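You operate a simulated robot arm through the tools that you are given. There is no shell and no other tool. Be economical: measure what you need, move in short steps, check, and stop when the job is done.

You run a simulated two-armed robot. Do the job below in one go: nothing can be reset, and whatever is moved stays where it is left.

TASK
Hold the white crate on the top of the gauge bench steady with one hand and put the yellow brush ring in it with the other.
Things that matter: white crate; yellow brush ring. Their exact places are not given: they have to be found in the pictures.

Only the result counts: the job must be done as asked and must still hold three seconds after the hand-in. Knocking over, shifting, dropping, spilling or breaking anything else fails it.

THE ROBOT
Two 7-joint arms with two-finger grippers on one trunk, on a base that drives. Base frame: it is fixed to the floor where the robot stands at the start and does not move with it; the origin is under the middle of the robot, x ahead of it, y to its left, z up; the surface under the hand at the start is at about z = 0.88. Lengths are in m, angles in rad, forces in N, time in s.
The left shoulder is at the start at [0.041, 0.174, 1.228], the right one opposite. With the tool pointing down near the work surface each hand reaches from about 0.1 to 0.84 m from the robot's upright axis, wherever it stands, measured 20 degrees to its own side. Places, roughly: yellow brush ring (7x7x4 cm) [0.5, -0.2, 0.9]. Payload 2.94 kg a hand.
The tool frame of a hand sits at the grasp point between the pads (the TCP): z along the fingers, y along the line on which they close. The tips reach 0.03 m beyond it. Largest opening 0.138 m; the body of the gripper starts 0.109 m behind the TCP.
Orientation is told as [roll, pitch, yaw] about the base's x, y, z axes, in that order, counted from this pose: with the fingers straight down and closing along the base's y, the tool's x points along the base's -x, its y along +y and its z along -z.

THE INTERFACE
- The arms move only by the tool move_arm. It takes "left_moves", "right_moves" or both (then of equal length, played together; a hand with none holds still); each is a list that holds one entry, the list of rows, each a list of 7 numbers: the turn, a rotation vector about the base's x, y, z in units of 60 degrees (1.0 is 60 degrees), then the shift along the base's x, y, z in units of 500 mm (1.0 is 500 mm), then the closure, from 0 (fully open) to 1 (shut). In form: [[[ax, ay, az, tx, ty, tz, claw], ...]]. A call has 1 to 12 rows; each row is the pose to reach, as a shift and turn from the pose commanded when the call began. A call with a number of a shift or a turn outside -1 to 1 is refused whole. Each row takes 0.2 s and may step no farther than 0.05 m and 0.15 rad from the row before; otherwise, or with a gripper value out of range, the whole call is refused. A pose out of reach is approached as far as the arm can. The call stops where the force on the tool passes 40 N (or 10 N more than at its start, if that is more) or the arm is blocked; 0.2 s more then pass. Each finger halts on what it meets, pressing with about 29 N; the grip force reading is that of the motor and also rises with nothing between the fingers. The clock runs only during rows and for 0.2 s after the last one: add rows that repeat a pose to give the fingers time. The reply holds the time, the measured pose of the TCP, the force on the tool along the base axes, the opening and the grip force, in the units named above and with some noise, with the torque about the TCP (base axes, N m) and any sound that the robot's microphone picked up, and new pictures: "show" is both (left out), scene, wrist or none (wrist: the cameras of the hands that moved).
- Cameras (640 x 400 px; columns grow to the right, rows downward): "scene" is now at [0.0978, -0.0474, 1.7223]; the picture's right is [-0.43, -0.90, -0.00], its down [-0.62, 0.29, -0.73] and it looks along [0.66, -0.31, -0.68] (base axes); focal length 274 px, centre (320, 200). "left" rides on the left gripper at [0.071, -0.019, -0.146] in its tool frame; the picture's right is [0.26, 0.96, 0.00], its down [-0.85, 0.23, -0.48] and it looks along [-0.46, 0.13, 0.88] (tool axes); focal length 280 px, centre (320, 200). "right" rides on the right gripper at [0.071, 0.019, -0.146] in its tool frame; the picture's right is [-0.26, 0.97, 0.00], its down [-0.85, -0.23, -0.48] and it looks along [-0.46, -0.12, 0.88] (tool axes); focal length 280 px, centre (320, 200).
- slide_trunk(by): slides the trunk up (or, below 0, down) by that many m; the arms and the scene camera ride with it, the base frame stays. It gives what a move gives, with no picture.
- drive_base(legs): drives the robot by 1 to 6 legs, each [ahead, turn to the left] in m and rad, along the robot's own axes; the way and the turn of a leg run together, so that a leg with both is an arc; at most 1.5 m and 3.142 rad a leg. The arms and the cameras ride along, it lands a little off, and it stops where it bumps. It gives what a move gives, and a new picture of the scene camera.
- head_to(pan, tilt): turns the head with the scene camera to pan (to the left, within 2.094 rad either way) and tilt (down, from -0.506 to 1.204), counted from straight ahead of the robot. It gives what a move gives, and a new picture of the scene camera.
- probe_pixels(camera, pixels): there is no depth. For up to 12 entries [column, row, z] of the newest picture of that camera ("zoom" is the newest enlarged one), the place [x, y] in the base frame at which the ray of that pixel passes the height z, good to about 0.002 m, but the place of the scene camera against the robot may be out by one fixed shift of up to 0.018 m in any direction. No time passes.
- close_up(camera, box): a new picture of the part [left, top, right, bottom] of that camera's present view, enlarged. No time passes.
- job_done(): hands the job in; it is judged then, once.

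Keep the steps short. Do not move on a guess: measure, check each grasp and each placing, and mend mistakes. In all there are 80 turns and 260 pictures (those below and enlarged ones count). Leave the grippers open and the arms clear of the work at the hand-in unless told otherwise, and finish with a single line.

The tools are called after ">>>" as a command line: name --argument value ..., lists and objects as JSON in quotes. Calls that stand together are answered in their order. move_arm: Moves the arms, as the interface text tells. Its arguments: {"type":"object","properties":{"left_moves":{"type":"array"},"right_moves":{"type":"array"},"show":{"type":"string","enum":["both","scene","wrist","none"]}},"required":[]} The other tools are called the same way: slide_trunk (by) slides the trunk up or down; drive_base (legs) drives the base; head_to (pan, tilt) turns the head that bears the scene camera; probe_pixels (camera, pixels) gives the place at which the rays of pixels pass given heights; close_up (camera, box) takes an enlarged picture of a part of a camera's view; job_done () hands the job in.

At the start:

```text
clock: 0.0
left_tcp_pos: [0.5883, -0.0181, 1.3412]
left_orientation: [0.001, 0.0, 0.0]
left_wrist_force: [-0.3, 0.3, 0.4]
left_moment: [0.0, -0.02, 0.01]
left_gripper_width: 0.1378
left_finger_force: 0.1
right_tcp_pos: [0.3436, -0.4331, 1.1548]
right_orientation: [-0.001, 0.0, 0.001]
right_wrist_force: [0.1, 0.8, 0.8]
right_moment: [0.02, -0.01, -0.04]
right_gripper_width: 0.138
right_finger_force: 0.1
trunk travel left (down, up): [-0.4, 0.334]
robot x, y, heading: [0.0018, 0.0, -0.002]
head pan, tilt: [-0.443, 0.752]
```

scene: 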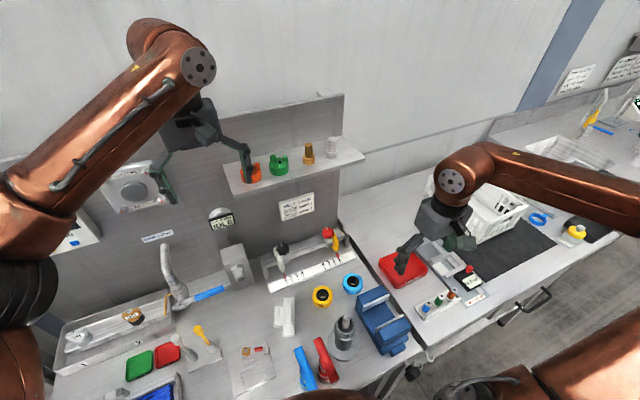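
right: 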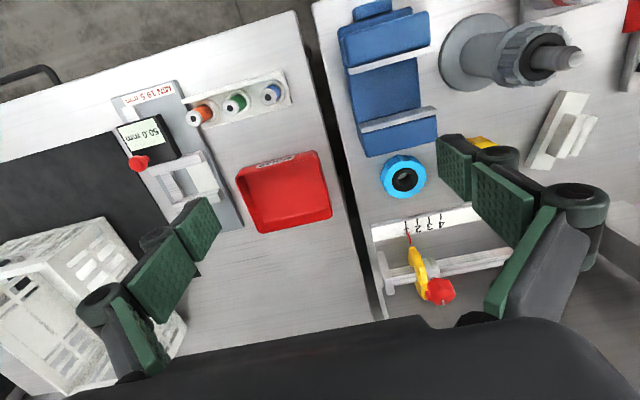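
left: 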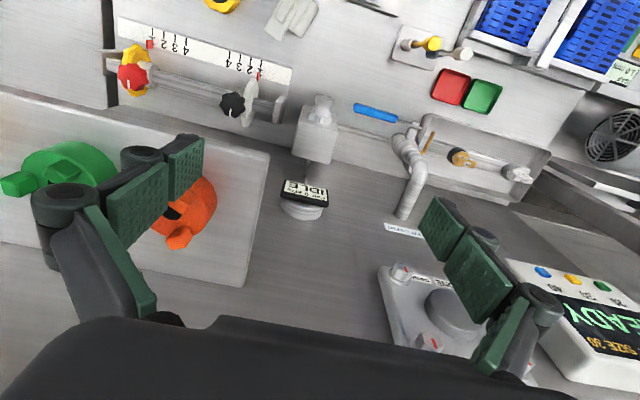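

I see a yellow ring near (322,296) and the white crate near (495,210) on the right-hand bench. Next I measure both and take close-ups.

>>> probe_pixels --camera "scene" --pixels '[[322, 296, 0.92], [322, 296, 0.88], [352, 284, 0.92], [470, 243, 0.88], [495, 210, 0.98], [528, 208, 0.98], [575, 232, 0.9]]'

>>> close_up --camera "scene" --box '[400, 130, 640, 280]'

>>> close_up --camera "scene" --box '[240, 220, 432, 340]'

```text
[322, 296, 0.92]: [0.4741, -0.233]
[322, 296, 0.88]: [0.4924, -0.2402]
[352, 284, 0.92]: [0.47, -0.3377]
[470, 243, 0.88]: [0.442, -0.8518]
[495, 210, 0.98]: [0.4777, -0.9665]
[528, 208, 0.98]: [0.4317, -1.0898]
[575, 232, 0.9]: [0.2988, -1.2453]
```

```text
2.67 times, centred on (520, 205) of scene
```

zoom: 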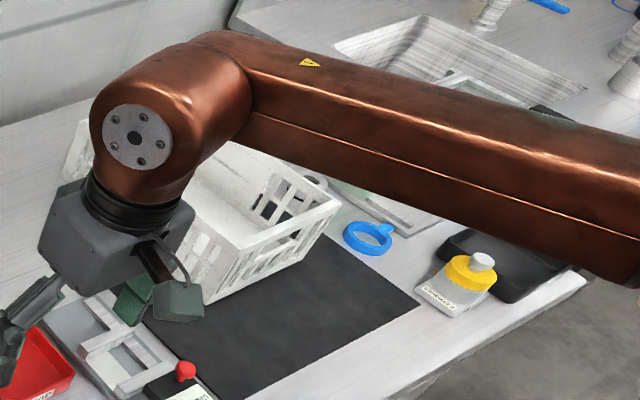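

```text
3.33 times, centred on (336, 280) of scene
```

zoom: 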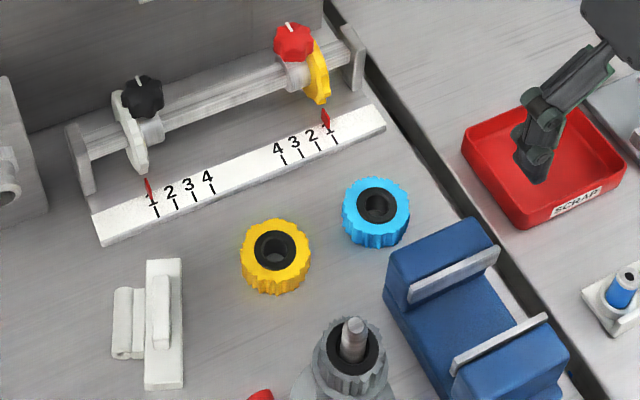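

The yellow ring stands near (0.48, -0.23), with the blue ring about 0.1 m beside it. The crate is near (0.48, -1.0), so the base will have to drive there later. First I move the left hand back and aside, and bring the right hand high over the yellow ring for a wrist view.

>>> move_arm --left_moves '[[[0, 0, 0, -0.07, 0.06, 0, 0], [0, 0, 0, -0.14, 0.12, 0, 0], [0, 0, 0, -0.21, 0.18, 0, 0], [0, 0, 0, -0.28, 0.24, 0, 0], [0, 0, 0, -0.28, 0.24, 0, 0], [0, 0, 0, -0.28, 0.24, 0, 0], [0, 0, 0, -0.28, 0.24, 0, 0]]]' --right_moves '[[[0, 0, 0, 0.04, 0.06, 0, 0], [0, 0, 0, 0.08, 0.12, 0, 0], [0, 0, 0, 0.12, 0.18, 0, 0], [0, 0, 0, 0.16, 0.24, 0, 0], [0, 0, 0, 0.2, 0.3, 0, 0], [0, 0, 0, 0.24, 0.36, -0.02, 0], [0, 0, 0, 0.272, 0.406, -0.05, 0]]]'

```text
clock: 1.6
left_tcp_pos: [0.4507, 0.1016, 1.3414]
left_orientation: [0.0, 0.001, -0.001]
left_wrist_force: [0.4, -0.4, 0.3]
left_moment: [0.01, 0.04, -0.02]
left_gripper_width: 0.1379
left_finger_force: 0.0
right_tcp_pos: [0.4795, -0.2289, 1.1311]
right_orientation: [0.0, 0.002, 0.0]
right_wrist_force: [0.5, 0.2, 1.0]
right_moment: [0.02, 0.04, 0.02]
right_gripper_width: 0.138
right_finger_force: 0.0
trunk travel left (down, up): [-0.4, 0.334]
robot x, y, heading: [0.0013, -0.0021, 0.002]
head pan, tilt: [-0.443, 0.752]
```

scene: 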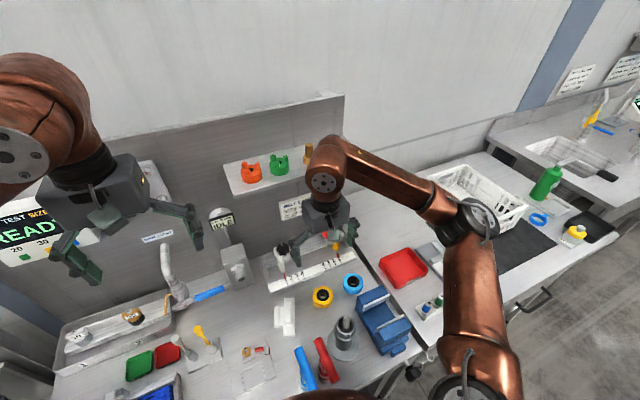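
right: 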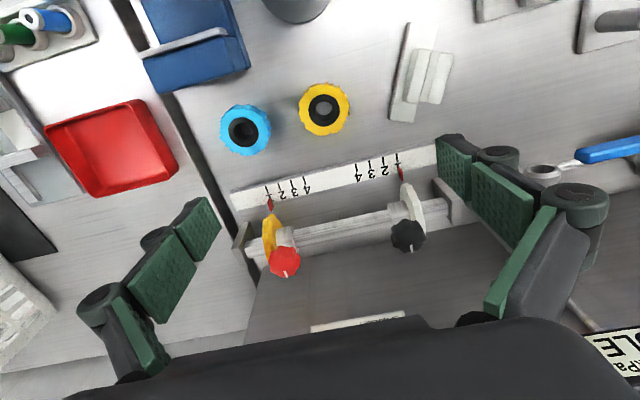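
left: 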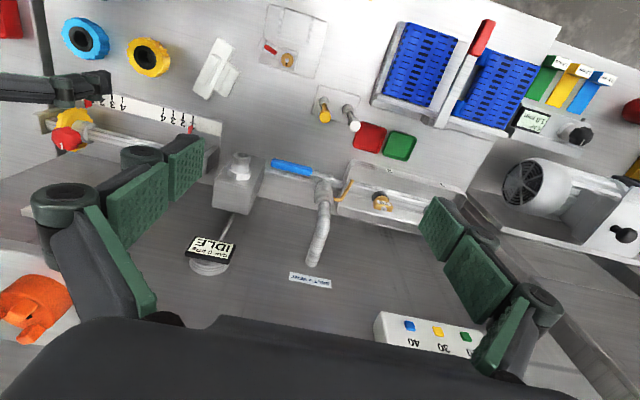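

The yellow ring is at (324,109) in the right camera. I measure it, its edges and the blue ring with that camera.

>>> probe_pixels --camera "right" --pixels '[[324, 107, 0.92], [299, 108, 0.92], [350, 108, 0.92], [324, 84, 0.92], [324, 134, 0.88], [245, 129, 0.92], [271, 130, 0.92], [420, 75, 0.9], [390, 115, 0.9], [285, 262, 0.96], [408, 236, 0.96]]'

>>> close_up --camera "right" --box '[200, 50, 440, 200]'

>>> probe_pixels --camera "left" --pixels '[[150, 56, 0.92], [83, 37, 0.92], [174, 56, 0.92], [126, 56, 0.92]]'

>>> probe_pixels --camera "scene" --pixels '[[323, 295, 0.92], [352, 283, 0.92], [429, 185, 0.98], [480, 244, 0.88], [528, 207, 0.98], [465, 165, 0.98]]'

```text
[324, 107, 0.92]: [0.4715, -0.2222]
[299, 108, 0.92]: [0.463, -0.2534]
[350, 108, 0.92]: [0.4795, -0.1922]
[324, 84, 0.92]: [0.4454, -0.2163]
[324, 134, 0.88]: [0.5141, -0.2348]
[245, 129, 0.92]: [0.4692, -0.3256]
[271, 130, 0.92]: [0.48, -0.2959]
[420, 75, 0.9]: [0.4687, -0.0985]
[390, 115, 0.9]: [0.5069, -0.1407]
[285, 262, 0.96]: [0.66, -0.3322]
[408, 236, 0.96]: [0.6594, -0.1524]
```

```text
2.67 times, centred on (320, 125) of right
```

zoom: 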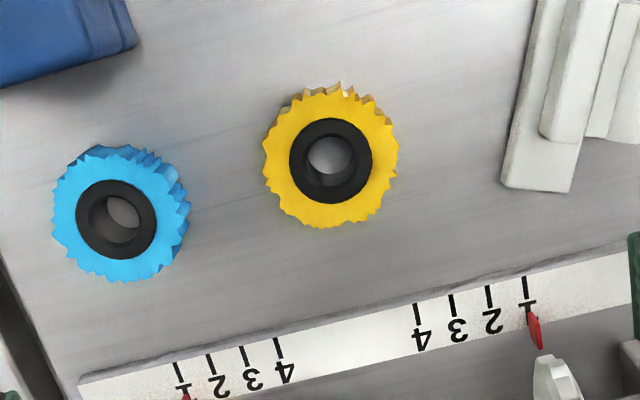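

```text
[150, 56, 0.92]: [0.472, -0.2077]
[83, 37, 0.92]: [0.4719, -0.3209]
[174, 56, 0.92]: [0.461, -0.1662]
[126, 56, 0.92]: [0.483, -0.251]
```

```text
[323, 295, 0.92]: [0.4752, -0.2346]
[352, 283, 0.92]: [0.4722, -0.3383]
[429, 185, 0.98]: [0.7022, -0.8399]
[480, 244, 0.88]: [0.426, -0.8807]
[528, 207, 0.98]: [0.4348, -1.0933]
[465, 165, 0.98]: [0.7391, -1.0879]
```

The ring centre is about (0.4735, -0.2225), with a 4 cm gap to the blue ring. I centre the hand, narrow the fingers to about 0.097 m and go down to z = 1.0 to check.

>>> move_arm --right_moves '[[[0, 0, 0, -0.012, 0.0128, -0.08, 0.3], [0, 0, 0, -0.012, 0.0128, -0.17, 0.3], [0, 0, 0, -0.012, 0.0128, -0.262, 0.3], [0, 0, 0, -0.012, 0.0128, -0.262, 0.3]]]' --show "both"

```text
clock: 2.6
left_tcp_pos: [0.4496, 0.1011, 1.3409]
left_orientation: [0.001, 0.001, 0.001]
left_wrist_force: [0.4, 0.6, -0.4]
left_moment: [0.01, 0.0, 0.04]
left_gripper_width: 0.138
left_finger_force: 0.0
right_tcp_pos: [0.4736, -0.2212, 1.0014]
right_orientation: [0.0, -0.001, 0.001]
right_wrist_force: [0.2, 0.8, -1.0]
right_moment: [-0.05, -0.03, 0.02]
right_gripper_width: 0.0965
right_finger_force: 0.1
trunk travel left (down, up): [-0.4, 0.334]
robot x, y, heading: [-0.0037, 0.0012, -0.003]
head pan, tilt: [-0.443, 0.752]
```

scene: 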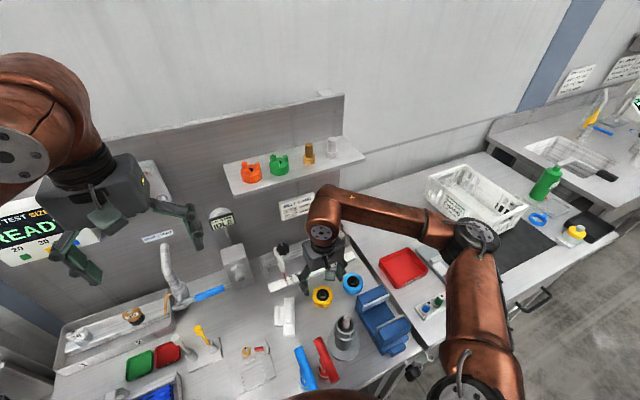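
right: 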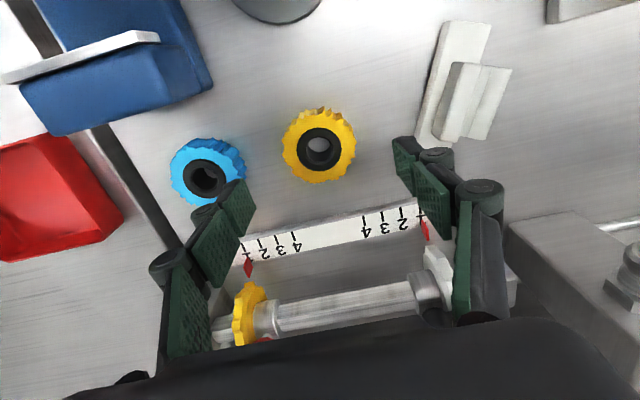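

The ring's top centre is now at about (319,147). I measure it again at several heights to fix both height and centre.

>>> probe_pixels --camera "right" --pixels '[[319, 147, 0.92], [319, 147, 0.91], [319, 147, 0.9], [282, 147, 0.92], [356, 147, 0.92], [319, 183, 0.92], [319, 114, 0.92], [240, 170, 0.92]]'

>>> close_up --camera "right" --box '[160, 80, 448, 260]'

```text
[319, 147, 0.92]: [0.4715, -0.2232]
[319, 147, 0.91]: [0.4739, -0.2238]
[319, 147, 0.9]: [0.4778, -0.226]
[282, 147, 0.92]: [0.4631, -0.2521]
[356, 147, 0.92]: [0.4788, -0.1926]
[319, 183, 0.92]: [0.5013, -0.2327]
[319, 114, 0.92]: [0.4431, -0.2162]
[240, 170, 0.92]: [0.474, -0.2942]
```

```text
2.22 times, centred on (304, 170) of right
```

zoom: 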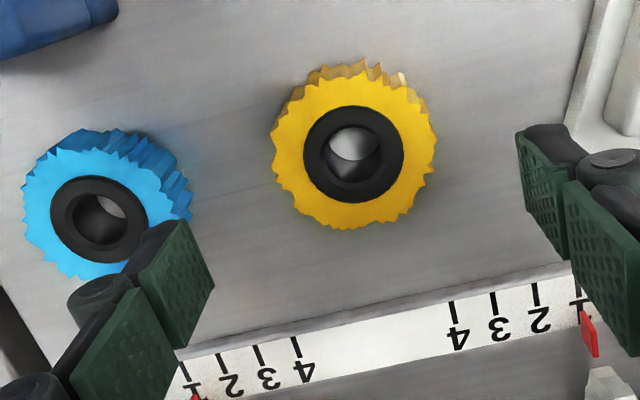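

Both views agree: the centre is (0.473, -0.223) and the top z is 0.92. I go straight down to z ≈ 0.917, still open.

>>> move_arm --right_moves '[[[0, 0, 0, 0, -0.004, -0.05, 0.3], [0, 0, 0, 0, -0.004, -0.1, 0.3], [0, 0, 0, 0, -0.004, -0.14, 0.3], [0, 0, 0, 0, -0.004, -0.168, 0.3], [0, 0, 0, 0, -0.004, -0.168, 0.3]]]' --show "wrist"

```text
clock: 3.8
left_tcp_pos: [0.4478, 0.1025, 1.3419]
left_orientation: [-0.001, 0.0, 0.0]
left_wrist_force: [0.4, -0.2, 0.9]
left_moment: [0.0, 0.01, 0.0]
left_gripper_width: 0.1377
left_finger_force: 0.1
right_tcp_pos: [0.4736, -0.2262, 0.9168]
right_orientation: [-0.001, -0.002, 0.0]
right_wrist_force: [-0.6, -0.3, 0.0]
right_moment: [-0.01, 0.0, 0.0]
right_gripper_width: 0.0967
right_finger_force: 0.0
trunk travel left (down, up): [-0.4, 0.334]
robot x, y, heading: [-0.0049, -0.0025, -0.002]
head pan, tilt: [-0.443, 0.752]
```

right: 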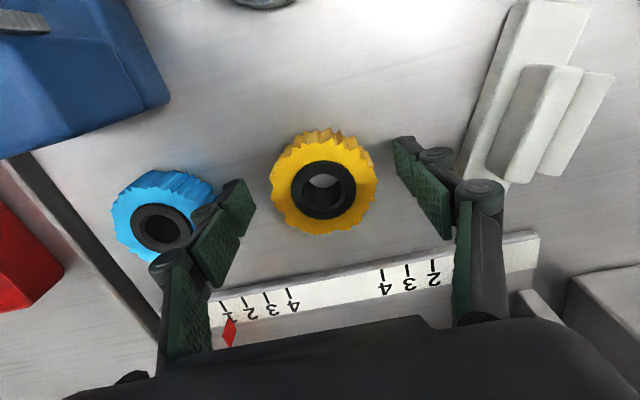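

The ring at (323,185) is between the tips at (245,190) and (405,150), and there is no contact force. I close.

>>> move_arm --right_moves '[[[0, 0, 0, 0, 0, 0, 1], [0, 0, 0, 0, 0, 0, 1], [0, 0, 0, 0, 0, 0, 1], [0, 0, 0, 0, 0, 0, 1], [0, 0, 0, 0, 0, 0, 1]]]' --show "wrist"

```text
clock: 5.0
left_tcp_pos: [0.4484, 0.1015, 1.3427]
left_orientation: [0.0, 0.0, 0.0]
left_wrist_force: [-0.2, 1.1, -0.4]
left_moment: [-0.03, 0.04, 0.0]
left_gripper_width: 0.1378
left_finger_force: 0.0
right_tcp_pos: [0.4749, -0.2252, 0.9163]
right_orientation: [-0.001, -0.001, -0.001]
right_wrist_force: [-0.7, 0.3, 1.8]
right_moment: [0.12, 0.0, -0.04]
right_gripper_width: 0.0627
right_finger_force: 29.4
trunk travel left (down, up): [-0.4, 0.334]
robot x, y, heading: [-0.0004, -0.0003, -0.0]
head pan, tilt: [-0.443, 0.752]
```

right: 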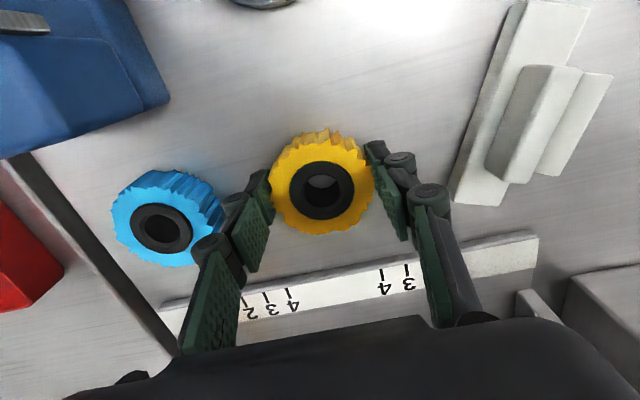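

The fingers stopped at 0.063 m on the ring with 29 N. I lift it straight up.

>>> move_arm --right_moves '[[[0, 0, 0, 0, 0, 0.04, 1], [0, 0, 0, 0, 0, 0.12, 1], [0, 0, 0, 0, 0, 0.2, 1], [0, 0, 0, 0, 0, 0.28, 1], [0, 0, 0, 0, 0, 0.36, 1], [0, 0, 0, 0, 0, 0.44, 1]]]'

```text
clock: 6.4
left_tcp_pos: [0.4493, 0.1019, 1.342]
left_orientation: [0.001, 0.001, -0.001]
left_wrist_force: [-0.5, -0.3, -0.8]
left_moment: [-0.01, -0.02, -0.01]
left_gripper_width: 0.1379
left_finger_force: 0.0
right_tcp_pos: [0.4737, -0.224, 1.1361]
right_orientation: [0.0, 0.0, 0.0]
right_wrist_force: [-0.7, 0.2, -0.1]
right_moment: [-0.01, -0.02, -0.02]
right_gripper_width: 0.0631
right_finger_force: 29.0
trunk travel left (down, up): [-0.4, 0.334]
robot x, y, heading: [0.0008, 0.0012, -0.0]
head pan, tilt: [-0.443, 0.752]
```

scene: 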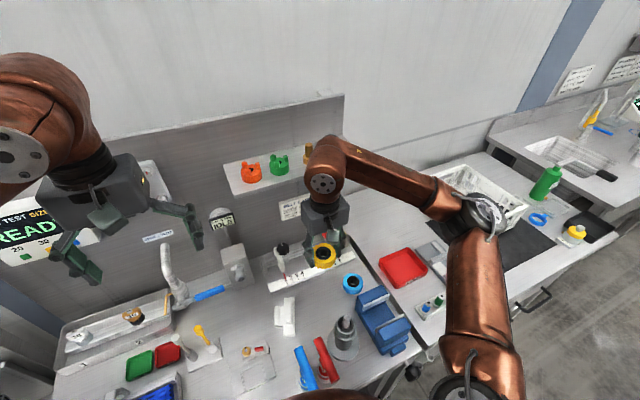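
right: 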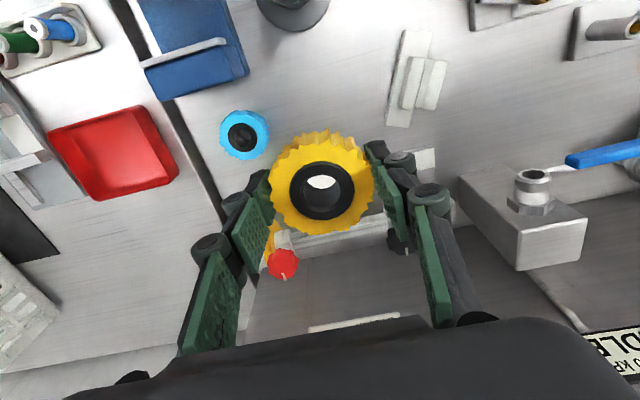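

The ring is held. Before driving I check the bench's front edge and the floor to the right and behind.

>>> probe_pixels --camera "scene" --pixels '[[430, 345, 0.88], [545, 290, 0.88], [610, 240, 0.88], [370, 395, 0.88], [415, 350, 0.88], [600, 300, 0.0], [429, 185, 0.98], [465, 165, 0.98], [528, 207, 0.98], [550, 185, 0.92]]'

>>> head_to --pan -1.4 --tilt 0.7

>>> head_to --pan -2.09 --tilt 0.7

```text
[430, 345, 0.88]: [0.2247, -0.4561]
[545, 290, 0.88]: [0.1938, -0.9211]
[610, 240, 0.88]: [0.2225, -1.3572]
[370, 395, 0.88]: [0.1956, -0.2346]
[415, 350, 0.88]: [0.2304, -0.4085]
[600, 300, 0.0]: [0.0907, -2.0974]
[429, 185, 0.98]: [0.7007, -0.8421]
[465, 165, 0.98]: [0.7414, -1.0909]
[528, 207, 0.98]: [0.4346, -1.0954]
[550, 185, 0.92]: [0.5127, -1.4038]
```

```text
clock: 7.6
left_tcp_pos: [0.4503, 0.1019, 1.342]
left_orientation: [0.0, 0.0, 0.002]
left_wrist_force: [-0.6, 0.1, 0.1]
left_moment: [0.0, -0.02, -0.03]
left_gripper_width: 0.138
left_finger_force: 0.1
right_tcp_pos: [0.4734, -0.2264, 1.1357]
right_orientation: [0.001, 0.0, -0.001]
right_wrist_force: [-0.2, 0.0, -0.1]
right_moment: [-0.03, -0.01, 0.0]
right_gripper_width: 0.0631
right_finger_force: 29.0
trunk travel left (down, up): [-0.4, 0.334]
robot x, y, heading: [0.0019, 0.0, -0.0]
head pan, tilt: [-1.4, 0.7]
```

scene: 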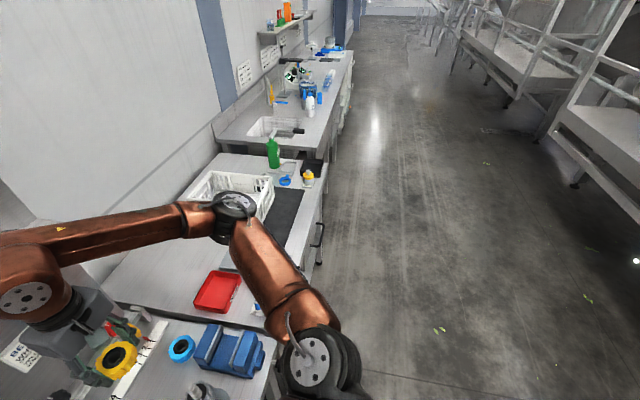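

```text
clock: 8.7
left_tcp_pos: [0.4481, 0.1033, 1.3415]
left_orientation: [0.001, -0.002, 0.001]
left_wrist_force: [0.4, -1.1, 0.1]
left_moment: [0.03, -0.01, -0.04]
left_gripper_width: 0.1378
left_finger_force: 0.1
right_tcp_pos: [0.4742, -0.2252, 1.1346]
right_orientation: [0.0, -0.001, 0.0]
right_wrist_force: [1.3, 0.8, -0.2]
right_moment: [0.01, 0.03, 0.02]
right_gripper_width: 0.0632
right_finger_force: 29.6
trunk travel left (down, up): [-0.4, 0.334]
robot x, y, heading: [0.0024, -0.0007, 0.003]
head pan, tilt: [-2.089, 0.7]
```

scene: 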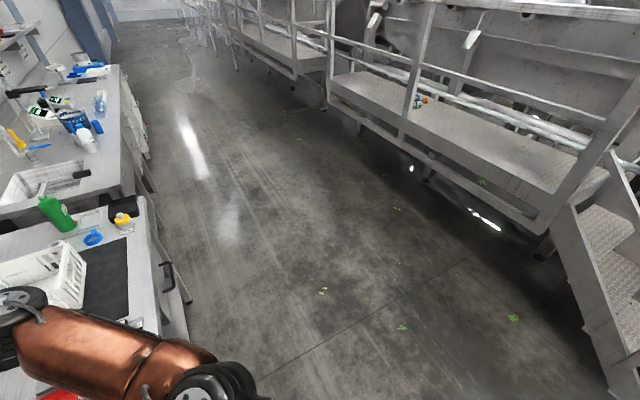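

There is wide open floor. I probe the clearance to the stairs at the lower right and the grey platform.

>>> probe_pixels --camera "scene" --pixels '[[600, 390, 0.0], [540, 260, 0.0], [330, 110, 0.0], [260, 375, 0.0], [185, 335, 0.0], [125, 300, 0.88]]'

```text
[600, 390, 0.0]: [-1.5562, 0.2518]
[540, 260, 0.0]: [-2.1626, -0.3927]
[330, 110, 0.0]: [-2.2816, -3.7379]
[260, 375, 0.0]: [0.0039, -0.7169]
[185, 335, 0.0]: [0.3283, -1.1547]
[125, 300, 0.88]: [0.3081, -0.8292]
```

The floor is clear. I drive: back out 0.45 m, turn right, go 0.95 m along the benches, turn back left, and approach to 0.35 m. Both hands stay above everything on the benches.

>>> drive_base --legs '[[-0.45, 0], [0, -1.5708], [0.95, 0], [0, 1.5708], [0.35, 0]]'

>>> head_to --pan 0.0 --tilt 0.8

```text
clock: 25.6
left_tcp_pos: [0.3554, -0.8294, 1.3408]
left_orientation: [0.0, 0.0, 0.023]
left_wrist_force: [0.5, 0.3, -0.2]
left_moment: [0.0, 0.05, -0.01]
left_gripper_width: 0.1379
left_finger_force: 0.0
right_tcp_pos: [0.3858, -1.1556, 1.1349]
right_orientation: [-0.001, 0.003, 0.022]
right_wrist_force: [0.1, 0.1, -0.5]
right_moment: [-0.02, 0.0, 0.03]
right_gripper_width: 0.0631
right_finger_force: 29.1
trunk travel left (down, up): [-0.4, 0.334]
robot x, y, heading: [-0.0928, -0.9387, 0.016]
head pan, tilt: [-2.089, 0.7]
```

scene: 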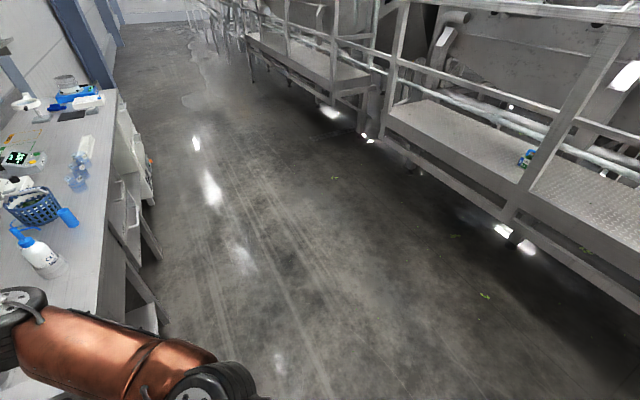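

```text
clock: 27.6
left_tcp_pos: [0.3534, -0.8302, 1.3428]
left_orientation: [0.001, 0.001, 0.024]
left_wrist_force: [-0.6, -0.7, 0.7]
left_moment: [-0.02, -0.02, 0.03]
left_gripper_width: 0.1379
left_finger_force: 0.1
right_tcp_pos: [0.3846, -1.1562, 1.1341]
right_orientation: [-0.001, 0.0, 0.022]
right_wrist_force: [-0.3, -0.6, -2.2]
right_moment: [-0.06, 0.01, 0.05]
right_gripper_width: 0.0626
right_finger_force: 29.0
trunk travel left (down, up): [-0.4, 0.334]
robot x, y, heading: [-0.0897, -0.9437, 0.022]
head pan, tilt: [0.0, 0.799]
```

scene: 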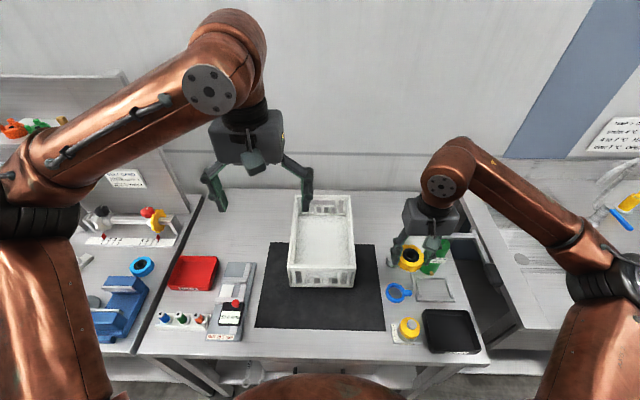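

The crate is straight ahead at about (322,240). I zoom in and measure its corners.

>>> close_up --camera "scene" --box '[224, 170, 416, 290]'

>>> probe_pixels --camera "scene" --pixels '[[287, 286, 0.88], [355, 287, 0.88], [286, 267, 0.96], [356, 268, 0.96], [295, 195, 0.96], [349, 195, 0.96], [255, 327, 0.88], [384, 331, 0.88]]'

```text
3.33 times, centred on (320, 230) of scene
```

zoom: 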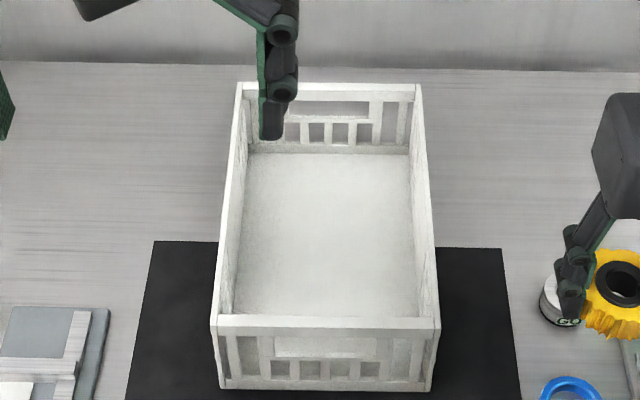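

```text
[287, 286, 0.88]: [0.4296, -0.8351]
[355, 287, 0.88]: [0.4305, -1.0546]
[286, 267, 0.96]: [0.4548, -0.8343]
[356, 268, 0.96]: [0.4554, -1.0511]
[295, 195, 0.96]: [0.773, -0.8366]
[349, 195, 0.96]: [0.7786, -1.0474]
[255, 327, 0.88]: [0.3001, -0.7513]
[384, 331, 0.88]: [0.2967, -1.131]
```

The crate spans about x 0.43–0.735, y -0.84 to -1.045, with the rim near z ≈ 1.0. I move the base 0.08 m closer so that both hands reach comfortably.

>>> drive_base --legs '[[0.08, 0]]'

```text
clock: 28.6
left_tcp_pos: [0.4316, -0.8269, 1.3422]
left_orientation: [0.002, -0.004, 0.022]
left_wrist_force: [0.7, 0.1, 0.0]
left_moment: [0.0, 0.06, -0.01]
left_gripper_width: 0.138
left_finger_force: 0.0
right_tcp_pos: [0.4634, -1.1555, 1.1369]
right_orientation: [-0.002, -0.001, 0.023]
right_wrist_force: [-0.1, -0.4, -0.5]
right_moment: [0.02, 0.06, 0.02]
right_gripper_width: 0.0631
right_finger_force: 29.6
trunk travel left (down, up): [-0.4, 0.334]
robot x, y, heading: [-0.0117, -0.9362, 0.027]
head pan, tilt: [0.0, 0.799]
```

scene: 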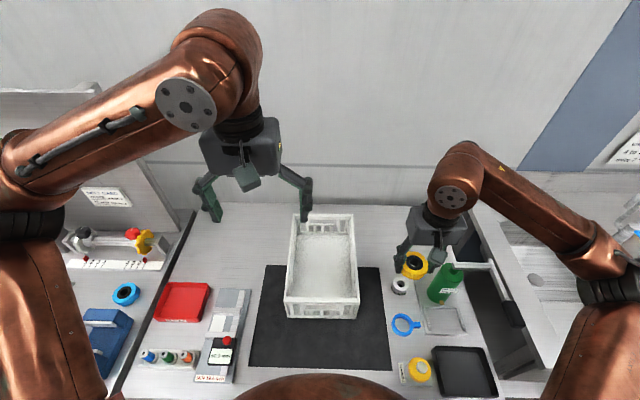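

Next I bring the left hand lower behind the crate's left wall, staying above the rim, and look with the left camera.

>>> move_arm --left_moves '[[[0, 0, 0, 0.02, 0, -0.09, 0], [0, 0, 0, 0.04, -0.01, -0.18, 0], [0, 0, 0, 0.06, -0.02, -0.27, 0], [0, 0, 0, 0.08, -0.02, -0.35, 0], [0, 0, 0, 0.08, -0.02, -0.35, 0]]]'

```text
clock: 29.8
left_tcp_pos: [0.4441, -0.8366, 1.1752]
left_orientation: [0.003, -0.026, 0.022]
left_wrist_force: [1.0, -0.1, -0.3]
left_moment: [0.02, 0.11, -0.03]
left_gripper_width: 0.1382
left_finger_force: 0.0
right_tcp_pos: [0.4382, -1.1556, 1.1436]
right_orientation: [-0.001, -0.024, 0.021]
right_wrist_force: [0.7, -0.4, -1.3]
right_moment: [0.04, 0.09, -0.01]
right_gripper_width: 0.0624
right_finger_force: 29.1
trunk travel left (down, up): [-0.4, 0.334]
robot x, y, heading: [-0.0149, -0.9394, 0.024]
head pan, tilt: [0.0, 0.799]
```

scene: 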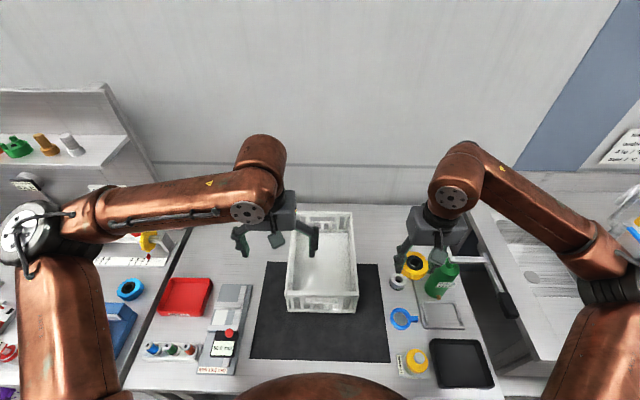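
left: 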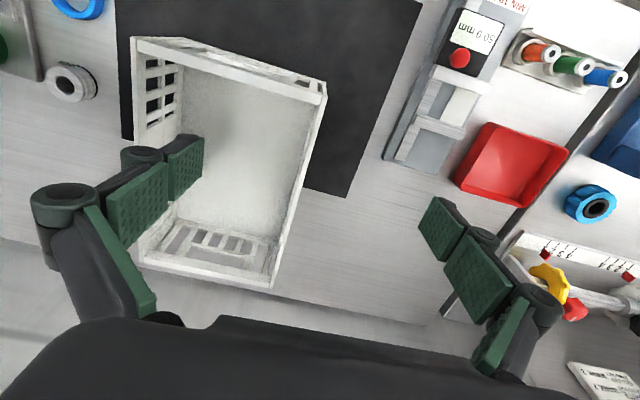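

Both hands tilted by the same -0.025 rad, so the whole robot may be rocking or leaning. I wait and read again before going on.

>>> move_arm --left_moves '[[[0, 0, 0, 0, 0, 0, 0], [0, 0, 0, 0, 0, 0, 0], [0, 0, 0, 0, 0, 0, 0], [0, 0, 0, 0, 0, 0, 0]]]' --show "none"

>>> head_to --pan 0.9 --tilt 0.9

```text
clock: 30.8
left_tcp_pos: [0.4456, -0.8364, 1.1749]
left_orientation: [0.0, -0.024, 0.023]
left_wrist_force: [-0.6, -0.2, 0.1]
left_moment: [0.03, -0.04, 0.03]
left_gripper_width: 0.1382
left_finger_force: 0.0
right_tcp_pos: [0.4388, -1.155, 1.1423]
right_orientation: [-0.001, -0.021, 0.023]
right_wrist_force: [-0.1, -0.1, -0.4]
right_moment: [0.0, -0.05, 0.01]
right_gripper_width: 0.063
right_finger_force: 28.8
trunk travel left (down, up): [-0.4, 0.334]
robot x, y, heading: [-0.0111, -0.9397, 0.023]
head pan, tilt: [0.0, 0.799]
```

```text
clock: 32.0
left_tcp_pos: [0.4465, -0.8361, 1.1746]
left_orientation: [0.002, -0.022, 0.022]
left_wrist_force: [1.2, -0.3, -0.5]
left_moment: [0.04, 0.03, 0.01]
left_gripper_width: 0.1381
left_finger_force: 0.1
right_tcp_pos: [0.4414, -1.1554, 1.1438]
right_orientation: [-0.003, -0.02, 0.024]
right_wrist_force: [-0.7, -0.3, -0.1]
right_moment: [0.03, 0.02, -0.01]
right_gripper_width: 0.0629
right_finger_force: 29.1
trunk travel left (down, up): [-0.4, 0.334]
robot x, y, heading: [-0.0123, -0.9406, 0.025]
head pan, tilt: [0.901, 0.901]
```

scene: 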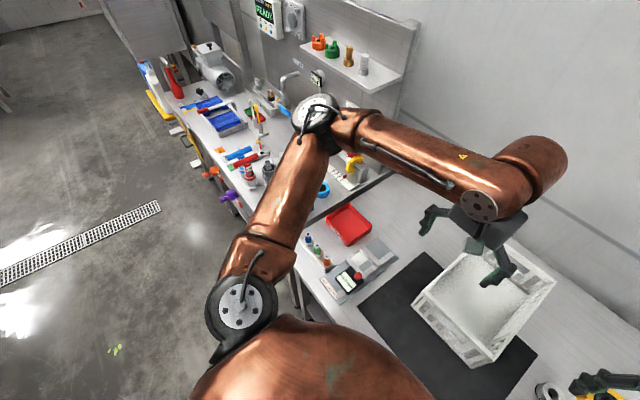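

The lean is slowly fading. I look closely at the left elbow near (315,115) to be sure it touches nothing.

>>> close_up --camera "scene" --box '[216, 60, 408, 180]'

>>> move_arm --left_moves '[[[0, 0, 0, 0, 0, 0, 0], [0, 0, 0, 0, 0, 0, 0], [0, 0, 0, 0, 0, 0, 0], [0, 0, 0, 0, 0, 0, 0], [0, 0, 0, 0, 0, 0, 0], [0, 0, 0, 0, 0, 0, 0], [0, 0, 0, 0, 0, 0, 0], [0, 0, 0, 0, 0, 0, 0]]]' --show "wrist"

```text
3.33 times, centred on (312, 120) of scene
```

zoom: 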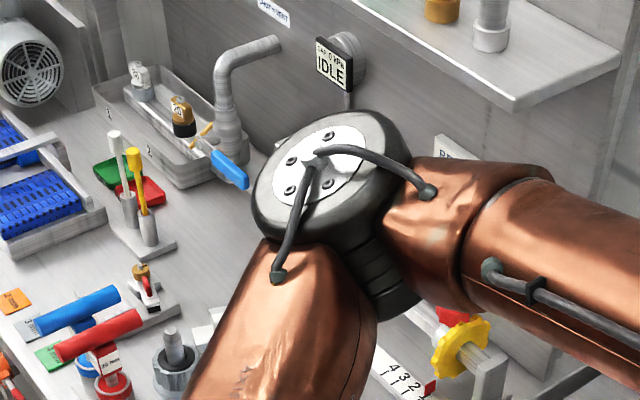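

```text
clock: 33.8
left_tcp_pos: [0.4463, -0.8355, 1.1747]
left_orientation: [0.003, -0.022, 0.021]
left_wrist_force: [0.7, -0.2, -0.5]
left_moment: [0.03, 0.0, -0.01]
left_gripper_width: 0.1378
left_finger_force: 0.0
right_tcp_pos: [0.442, -1.1559, 1.1429]
right_orientation: [-0.001, -0.021, 0.024]
right_wrist_force: [0.4, 0.1, -0.7]
right_moment: [-0.02, 0.02, 0.0]
right_gripper_width: 0.0629
right_finger_force: 29.4
trunk travel left (down, up): [-0.4, 0.334]
robot x, y, heading: [-0.0109, -0.9403, 0.021]
head pan, tilt: [0.901, 0.901]
```

left: 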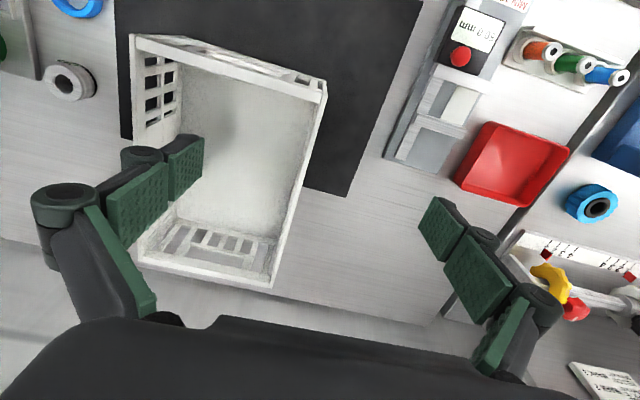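

The lean holds steady at about -0.021. I estimate where the elbow is and look at the shoulder and base area for contact.

>>> probe_pixels --camera "scene" --pixels '[[315, 112, 1.0], [315, 112, 1.1], [315, 112, 1.2], [315, 112, 1.3], [315, 112, 1.4], [478, 203, 1.2], [478, 203, 1.3], [478, 203, 1.4], [243, 308, 1.2], [243, 308, 1.3], [270, 320, 0.88], [335, 315, 0.88]]'

>>> head_to --pan 0.35 --tilt 1.2

```text
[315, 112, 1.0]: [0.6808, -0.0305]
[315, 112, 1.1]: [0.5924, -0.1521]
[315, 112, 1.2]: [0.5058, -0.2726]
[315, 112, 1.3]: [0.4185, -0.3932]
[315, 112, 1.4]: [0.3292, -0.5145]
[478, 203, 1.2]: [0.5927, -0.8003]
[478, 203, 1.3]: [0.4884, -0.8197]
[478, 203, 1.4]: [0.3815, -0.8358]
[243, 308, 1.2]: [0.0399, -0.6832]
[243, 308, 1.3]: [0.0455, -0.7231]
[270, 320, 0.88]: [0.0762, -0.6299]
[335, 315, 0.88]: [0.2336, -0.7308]
```

```text
clock: 34.8
left_tcp_pos: [0.4461, -0.8363, 1.1747]
left_orientation: [0.001, -0.024, 0.022]
left_wrist_force: [0.3, -0.2, -0.1]
left_moment: [0.0, -0.02, 0.0]
left_gripper_width: 0.1379
left_finger_force: 0.1
right_tcp_pos: [0.4414, -1.1558, 1.1418]
right_orientation: [-0.001, -0.022, 0.022]
right_wrist_force: [0.0, -0.3, -0.2]
right_moment: [-0.02, 0.01, -0.02]
right_gripper_width: 0.0628
right_finger_force: 28.9
trunk travel left (down, up): [-0.4, 0.334]
robot x, y, heading: [-0.0071, -0.9408, 0.019]
head pan, tilt: [0.351, 1.201]
```

scene: 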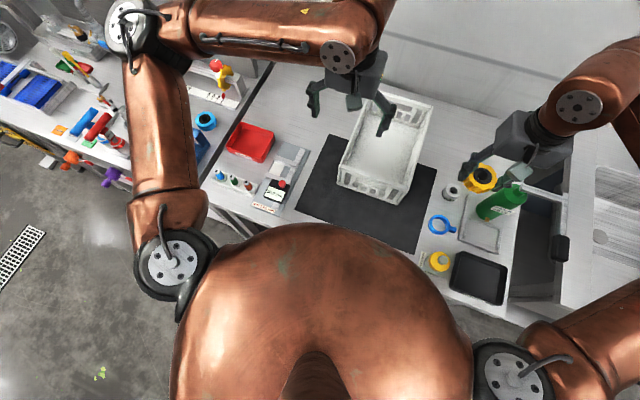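

The elbow is around z 1.3, clear of things. I test whether the base leans on the bench by backing off 0.03 m.

>>> drive_base --legs '[[-0.03, 0]]'

```text
clock: 35.6
left_tcp_pos: [0.4229, -0.8366, 1.1711]
left_orientation: [0.003, -0.019, 0.025]
left_wrist_force: [-0.6, -0.3, -1.2]
left_moment: [-0.01, 0.01, 0.02]
left_gripper_width: 0.1381
left_finger_force: 0.0
right_tcp_pos: [0.4181, -1.1567, 1.1401]
right_orientation: [-0.001, -0.015, 0.024]
right_wrist_force: [-0.7, 0.1, -1.2]
right_moment: [-0.01, 0.02, 0.0]
right_gripper_width: 0.063
right_finger_force: 29.2
trunk travel left (down, up): [-0.4, 0.334]
robot x, y, heading: [-0.0404, -0.9382, 0.023]
head pan, tilt: [0.351, 1.201]
```

scene: 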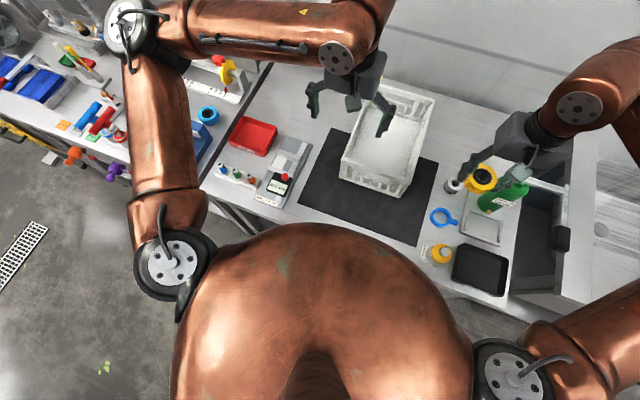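

The lean shrank slightly to about -0.017 and isn't a hard contact, so I carry on using the measured poses. I take a fresh left-camera view and measure the crate with it.

>>> close_up --camera "left" --box '[100, 0, 500, 250]'

```text
1.60 times, centred on (300, 125) of left
```

zoom: 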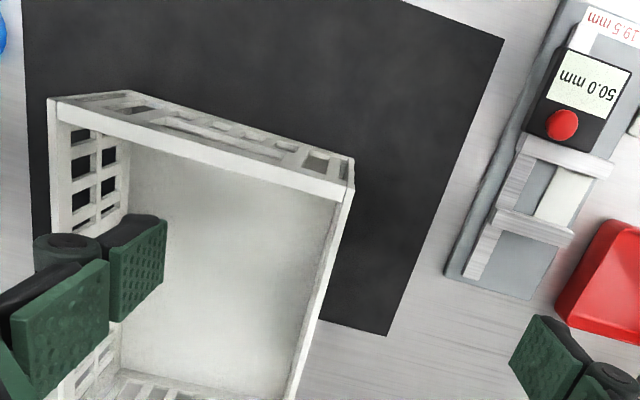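

>>> probe_pixels --camera "zoom" --pixels '[[352, 158, 0.88], [352, 195, 1.0], [352, 195, 0.98], [352, 195, 1.02], [300, 392, 1.0], [288, 398, 1.0], [345, 190, 1.0], [55, 100, 1.0], [130, 92, 0.88], [240, 170, 1.0]]'

```text
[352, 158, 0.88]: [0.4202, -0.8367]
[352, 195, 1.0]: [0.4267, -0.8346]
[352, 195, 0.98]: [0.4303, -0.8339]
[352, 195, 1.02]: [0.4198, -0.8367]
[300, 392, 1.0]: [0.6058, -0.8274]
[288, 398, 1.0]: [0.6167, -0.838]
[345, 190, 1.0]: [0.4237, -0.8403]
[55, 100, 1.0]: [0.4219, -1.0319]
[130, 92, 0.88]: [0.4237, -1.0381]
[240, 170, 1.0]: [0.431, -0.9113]
```

The crate's near-left corner is (0.422, -0.834), with the rim at z ≈ 1.0 and the left wall at y ≈ -0.83. I move the open left hand above the left wall at x ≈ 0.49.

>>> move_arm --left_moves '[[[0, 0, 0, 0.05, 0.002, -0.06, 0], [0, 0, 0, 0.1, 0.004, -0.12, 0], [0, 0, 0, 0.134, 0.006, -0.19, 0], [0, 0, 0, 0.134, 0.006, -0.22, 0], [0, 0, 0, 0.134, 0.006, -0.22, 0], [0, 0, 0, 0.134, 0.006, -0.22, 0]]]' --show "wrist"

>>> head_to --pan 0.0 --tilt 0.9

```text
clock: 37.0
left_tcp_pos: [0.4815, -0.8332, 1.067]
left_orientation: [0.002, -0.023, 0.026]
left_wrist_force: [0.8, 0.4, 0.4]
left_moment: [0.04, -0.02, 0.01]
left_gripper_width: 0.1381
left_finger_force: 0.1
right_tcp_pos: [0.4094, -1.1553, 1.1418]
right_orientation: [-0.003, -0.023, 0.023]
right_wrist_force: [0.7, 0.4, -0.3]
right_moment: [0.0, 0.02, 0.0]
right_gripper_width: 0.0633
right_finger_force: 29.0
trunk travel left (down, up): [-0.4, 0.334]
robot x, y, heading: [-0.0381, -0.9407, 0.021]
head pan, tilt: [0.351, 1.201]
```

left: 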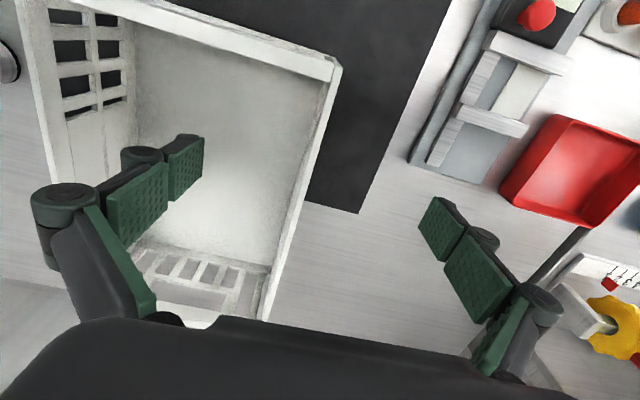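

```text
clock: 37.9
left_tcp_pos: [0.4809, -0.8322, 1.0664]
left_orientation: [0.001, -0.024, 0.023]
left_wrist_force: [0.0, -0.4, 0.2]
left_moment: [-0.02, 0.0, 0.01]
left_gripper_width: 0.1382
left_finger_force: 0.0
right_tcp_pos: [0.4107, -1.1559, 1.1435]
right_orientation: [-0.002, -0.022, 0.023]
right_wrist_force: [0.4, -0.3, -0.2]
right_moment: [0.03, 0.02, 0.0]
right_gripper_width: 0.0629
right_finger_force: 28.9
trunk travel left (down, up): [-0.4, 0.334]
robot x, y, heading: [-0.0449, -0.9443, 0.024]
head pan, tilt: [0.0, 0.901]
```

scene: 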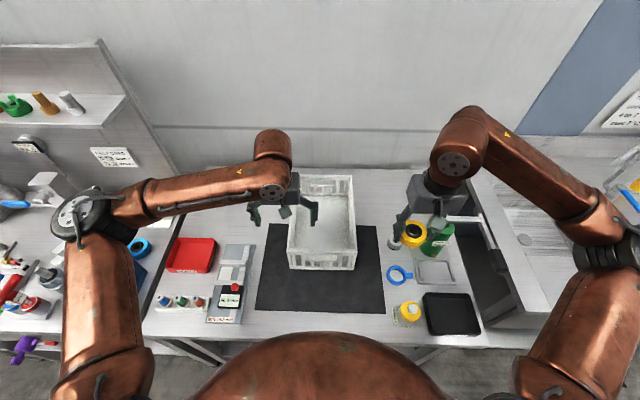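

I measure the left wall's rim with the left camera to centre the hand across it.

>>> probe_pixels --camera "left" --pixels '[[340, 75, 1.0], [305, 190, 1.0], [299, 190, 1.0], [270, 300, 1.0], [260, 300, 1.0], [312, 160, 1.0]]'

>>> close_up --camera "left" --box '[220, 40, 380, 140]'

>>> close_up --camera "left" --box '[220, 140, 380, 240]'

```text
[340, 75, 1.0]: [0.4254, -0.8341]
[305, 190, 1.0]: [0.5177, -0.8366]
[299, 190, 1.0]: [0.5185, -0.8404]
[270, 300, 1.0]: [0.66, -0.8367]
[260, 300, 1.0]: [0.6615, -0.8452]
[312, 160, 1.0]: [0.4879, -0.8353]
```

```text
4.00 times, centred on (300, 90) of left
```

zoom: 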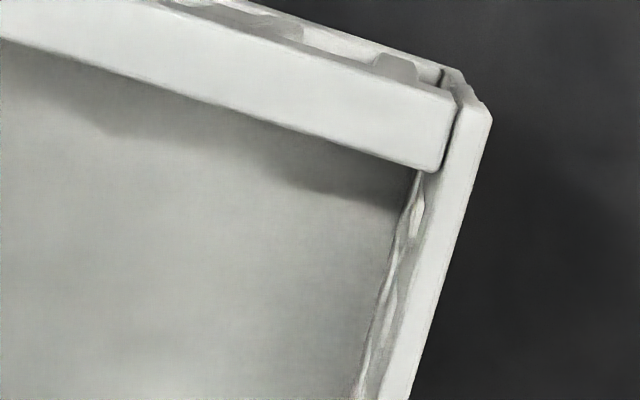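

```text
4.00 times, centred on (300, 190) of left
```

zoom: 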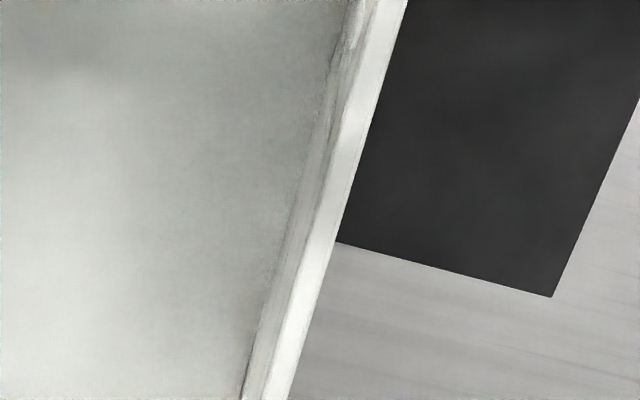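

The rim is 6 mm thick, centred at y ≈ -0.8375 (x ≈ 0.485). I shift the hand 5 mm and go down to z ≈ 0.985 so the fingers straddle the wall.

>>> move_arm --left_moves '[[[0, 0, 0, 0, -0.01, -0.03, 0], [0, 0, 0, 0, -0.01, -0.07, 0], [0, 0, 0, 0, -0.01, -0.11, 0], [0, 0, 0, 0, -0.01, -0.14, 0], [0, 0, 0, 0, -0.01, -0.163, 0], [0, 0, 0, 0, -0.01, -0.163, 0]]]' --show "both"

```text
clock: 39.3
left_tcp_pos: [0.482, -0.838, 0.9838]
left_orientation: [0.002, -0.026, 0.024]
left_wrist_force: [0.2, 1.0, 0.6]
left_moment: [-0.01, 0.01, 0.01]
left_gripper_width: 0.1379
left_finger_force: 0.1
right_tcp_pos: [0.409, -1.1576, 1.1418]
right_orientation: [-0.001, -0.022, 0.022]
right_wrist_force: [0.4, 0.9, 0.1]
right_moment: [-0.04, 0.01, 0.0]
right_gripper_width: 0.0627
right_finger_force: 29.3
trunk travel left (down, up): [-0.4, 0.334]
robot x, y, heading: [-0.0408, -0.9391, 0.023]
head pan, tilt: [0.0, 0.901]
```

scene: 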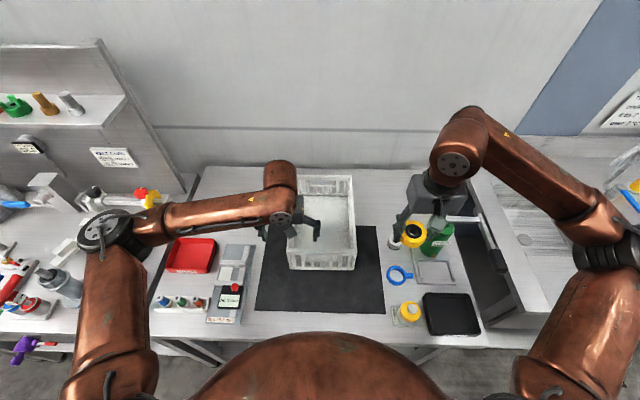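
left: 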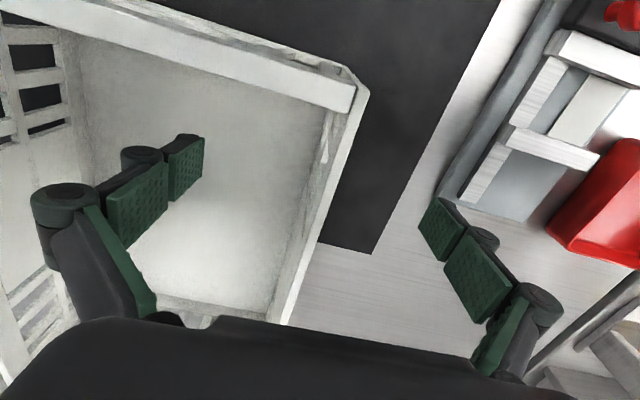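

The wall sits midway between the fingers and no force shows. I close the left hand on the wall.

>>> move_arm --left_moves '[[[0, 0, 0, 0, 0, 0, 1], [0, 0, 0, 0, 0, 0, 1], [0, 0, 0, 0, 0, 0, 1], [0, 0, 0, 0, 0, 0, 1], [0, 0, 0, 0, 0, 0, 1], [0, 0, 0, 0, 0, 0, 1], [0, 0, 0, 0, 0, 0, 1], [0, 0, 0, 0, 0, 0, 1], [0, 0, 0, 0, 0, 0, 1]]]' --show "wrist"

```text
clock: 41.3
left_tcp_pos: [0.4801, -0.8393, 0.9841]
left_orientation: [0.001, -0.025, 0.022]
left_wrist_force: [-0.4, -1.5, 0.2]
left_moment: [-0.06, 0.1, -0.33]
left_gripper_width: 0.0059
left_finger_force: 28.7
right_tcp_pos: [0.4089, -1.1546, 1.1426]
right_orientation: [-0.001, -0.023, 0.023]
right_wrist_force: [1.2, 0.5, -0.4]
right_moment: [0.0, -0.01, 0.01]
right_gripper_width: 0.0627
right_finger_force: 28.7
trunk travel left (down, up): [-0.4, 0.334]
robot x, y, heading: [-0.0399, -0.9385, 0.02]
head pan, tilt: [0.0, 0.901]
```

left: 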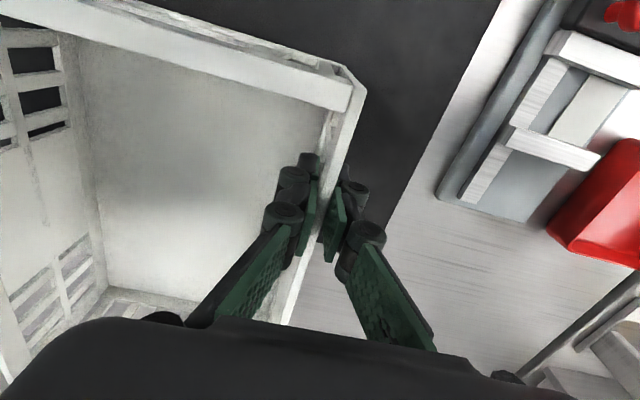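

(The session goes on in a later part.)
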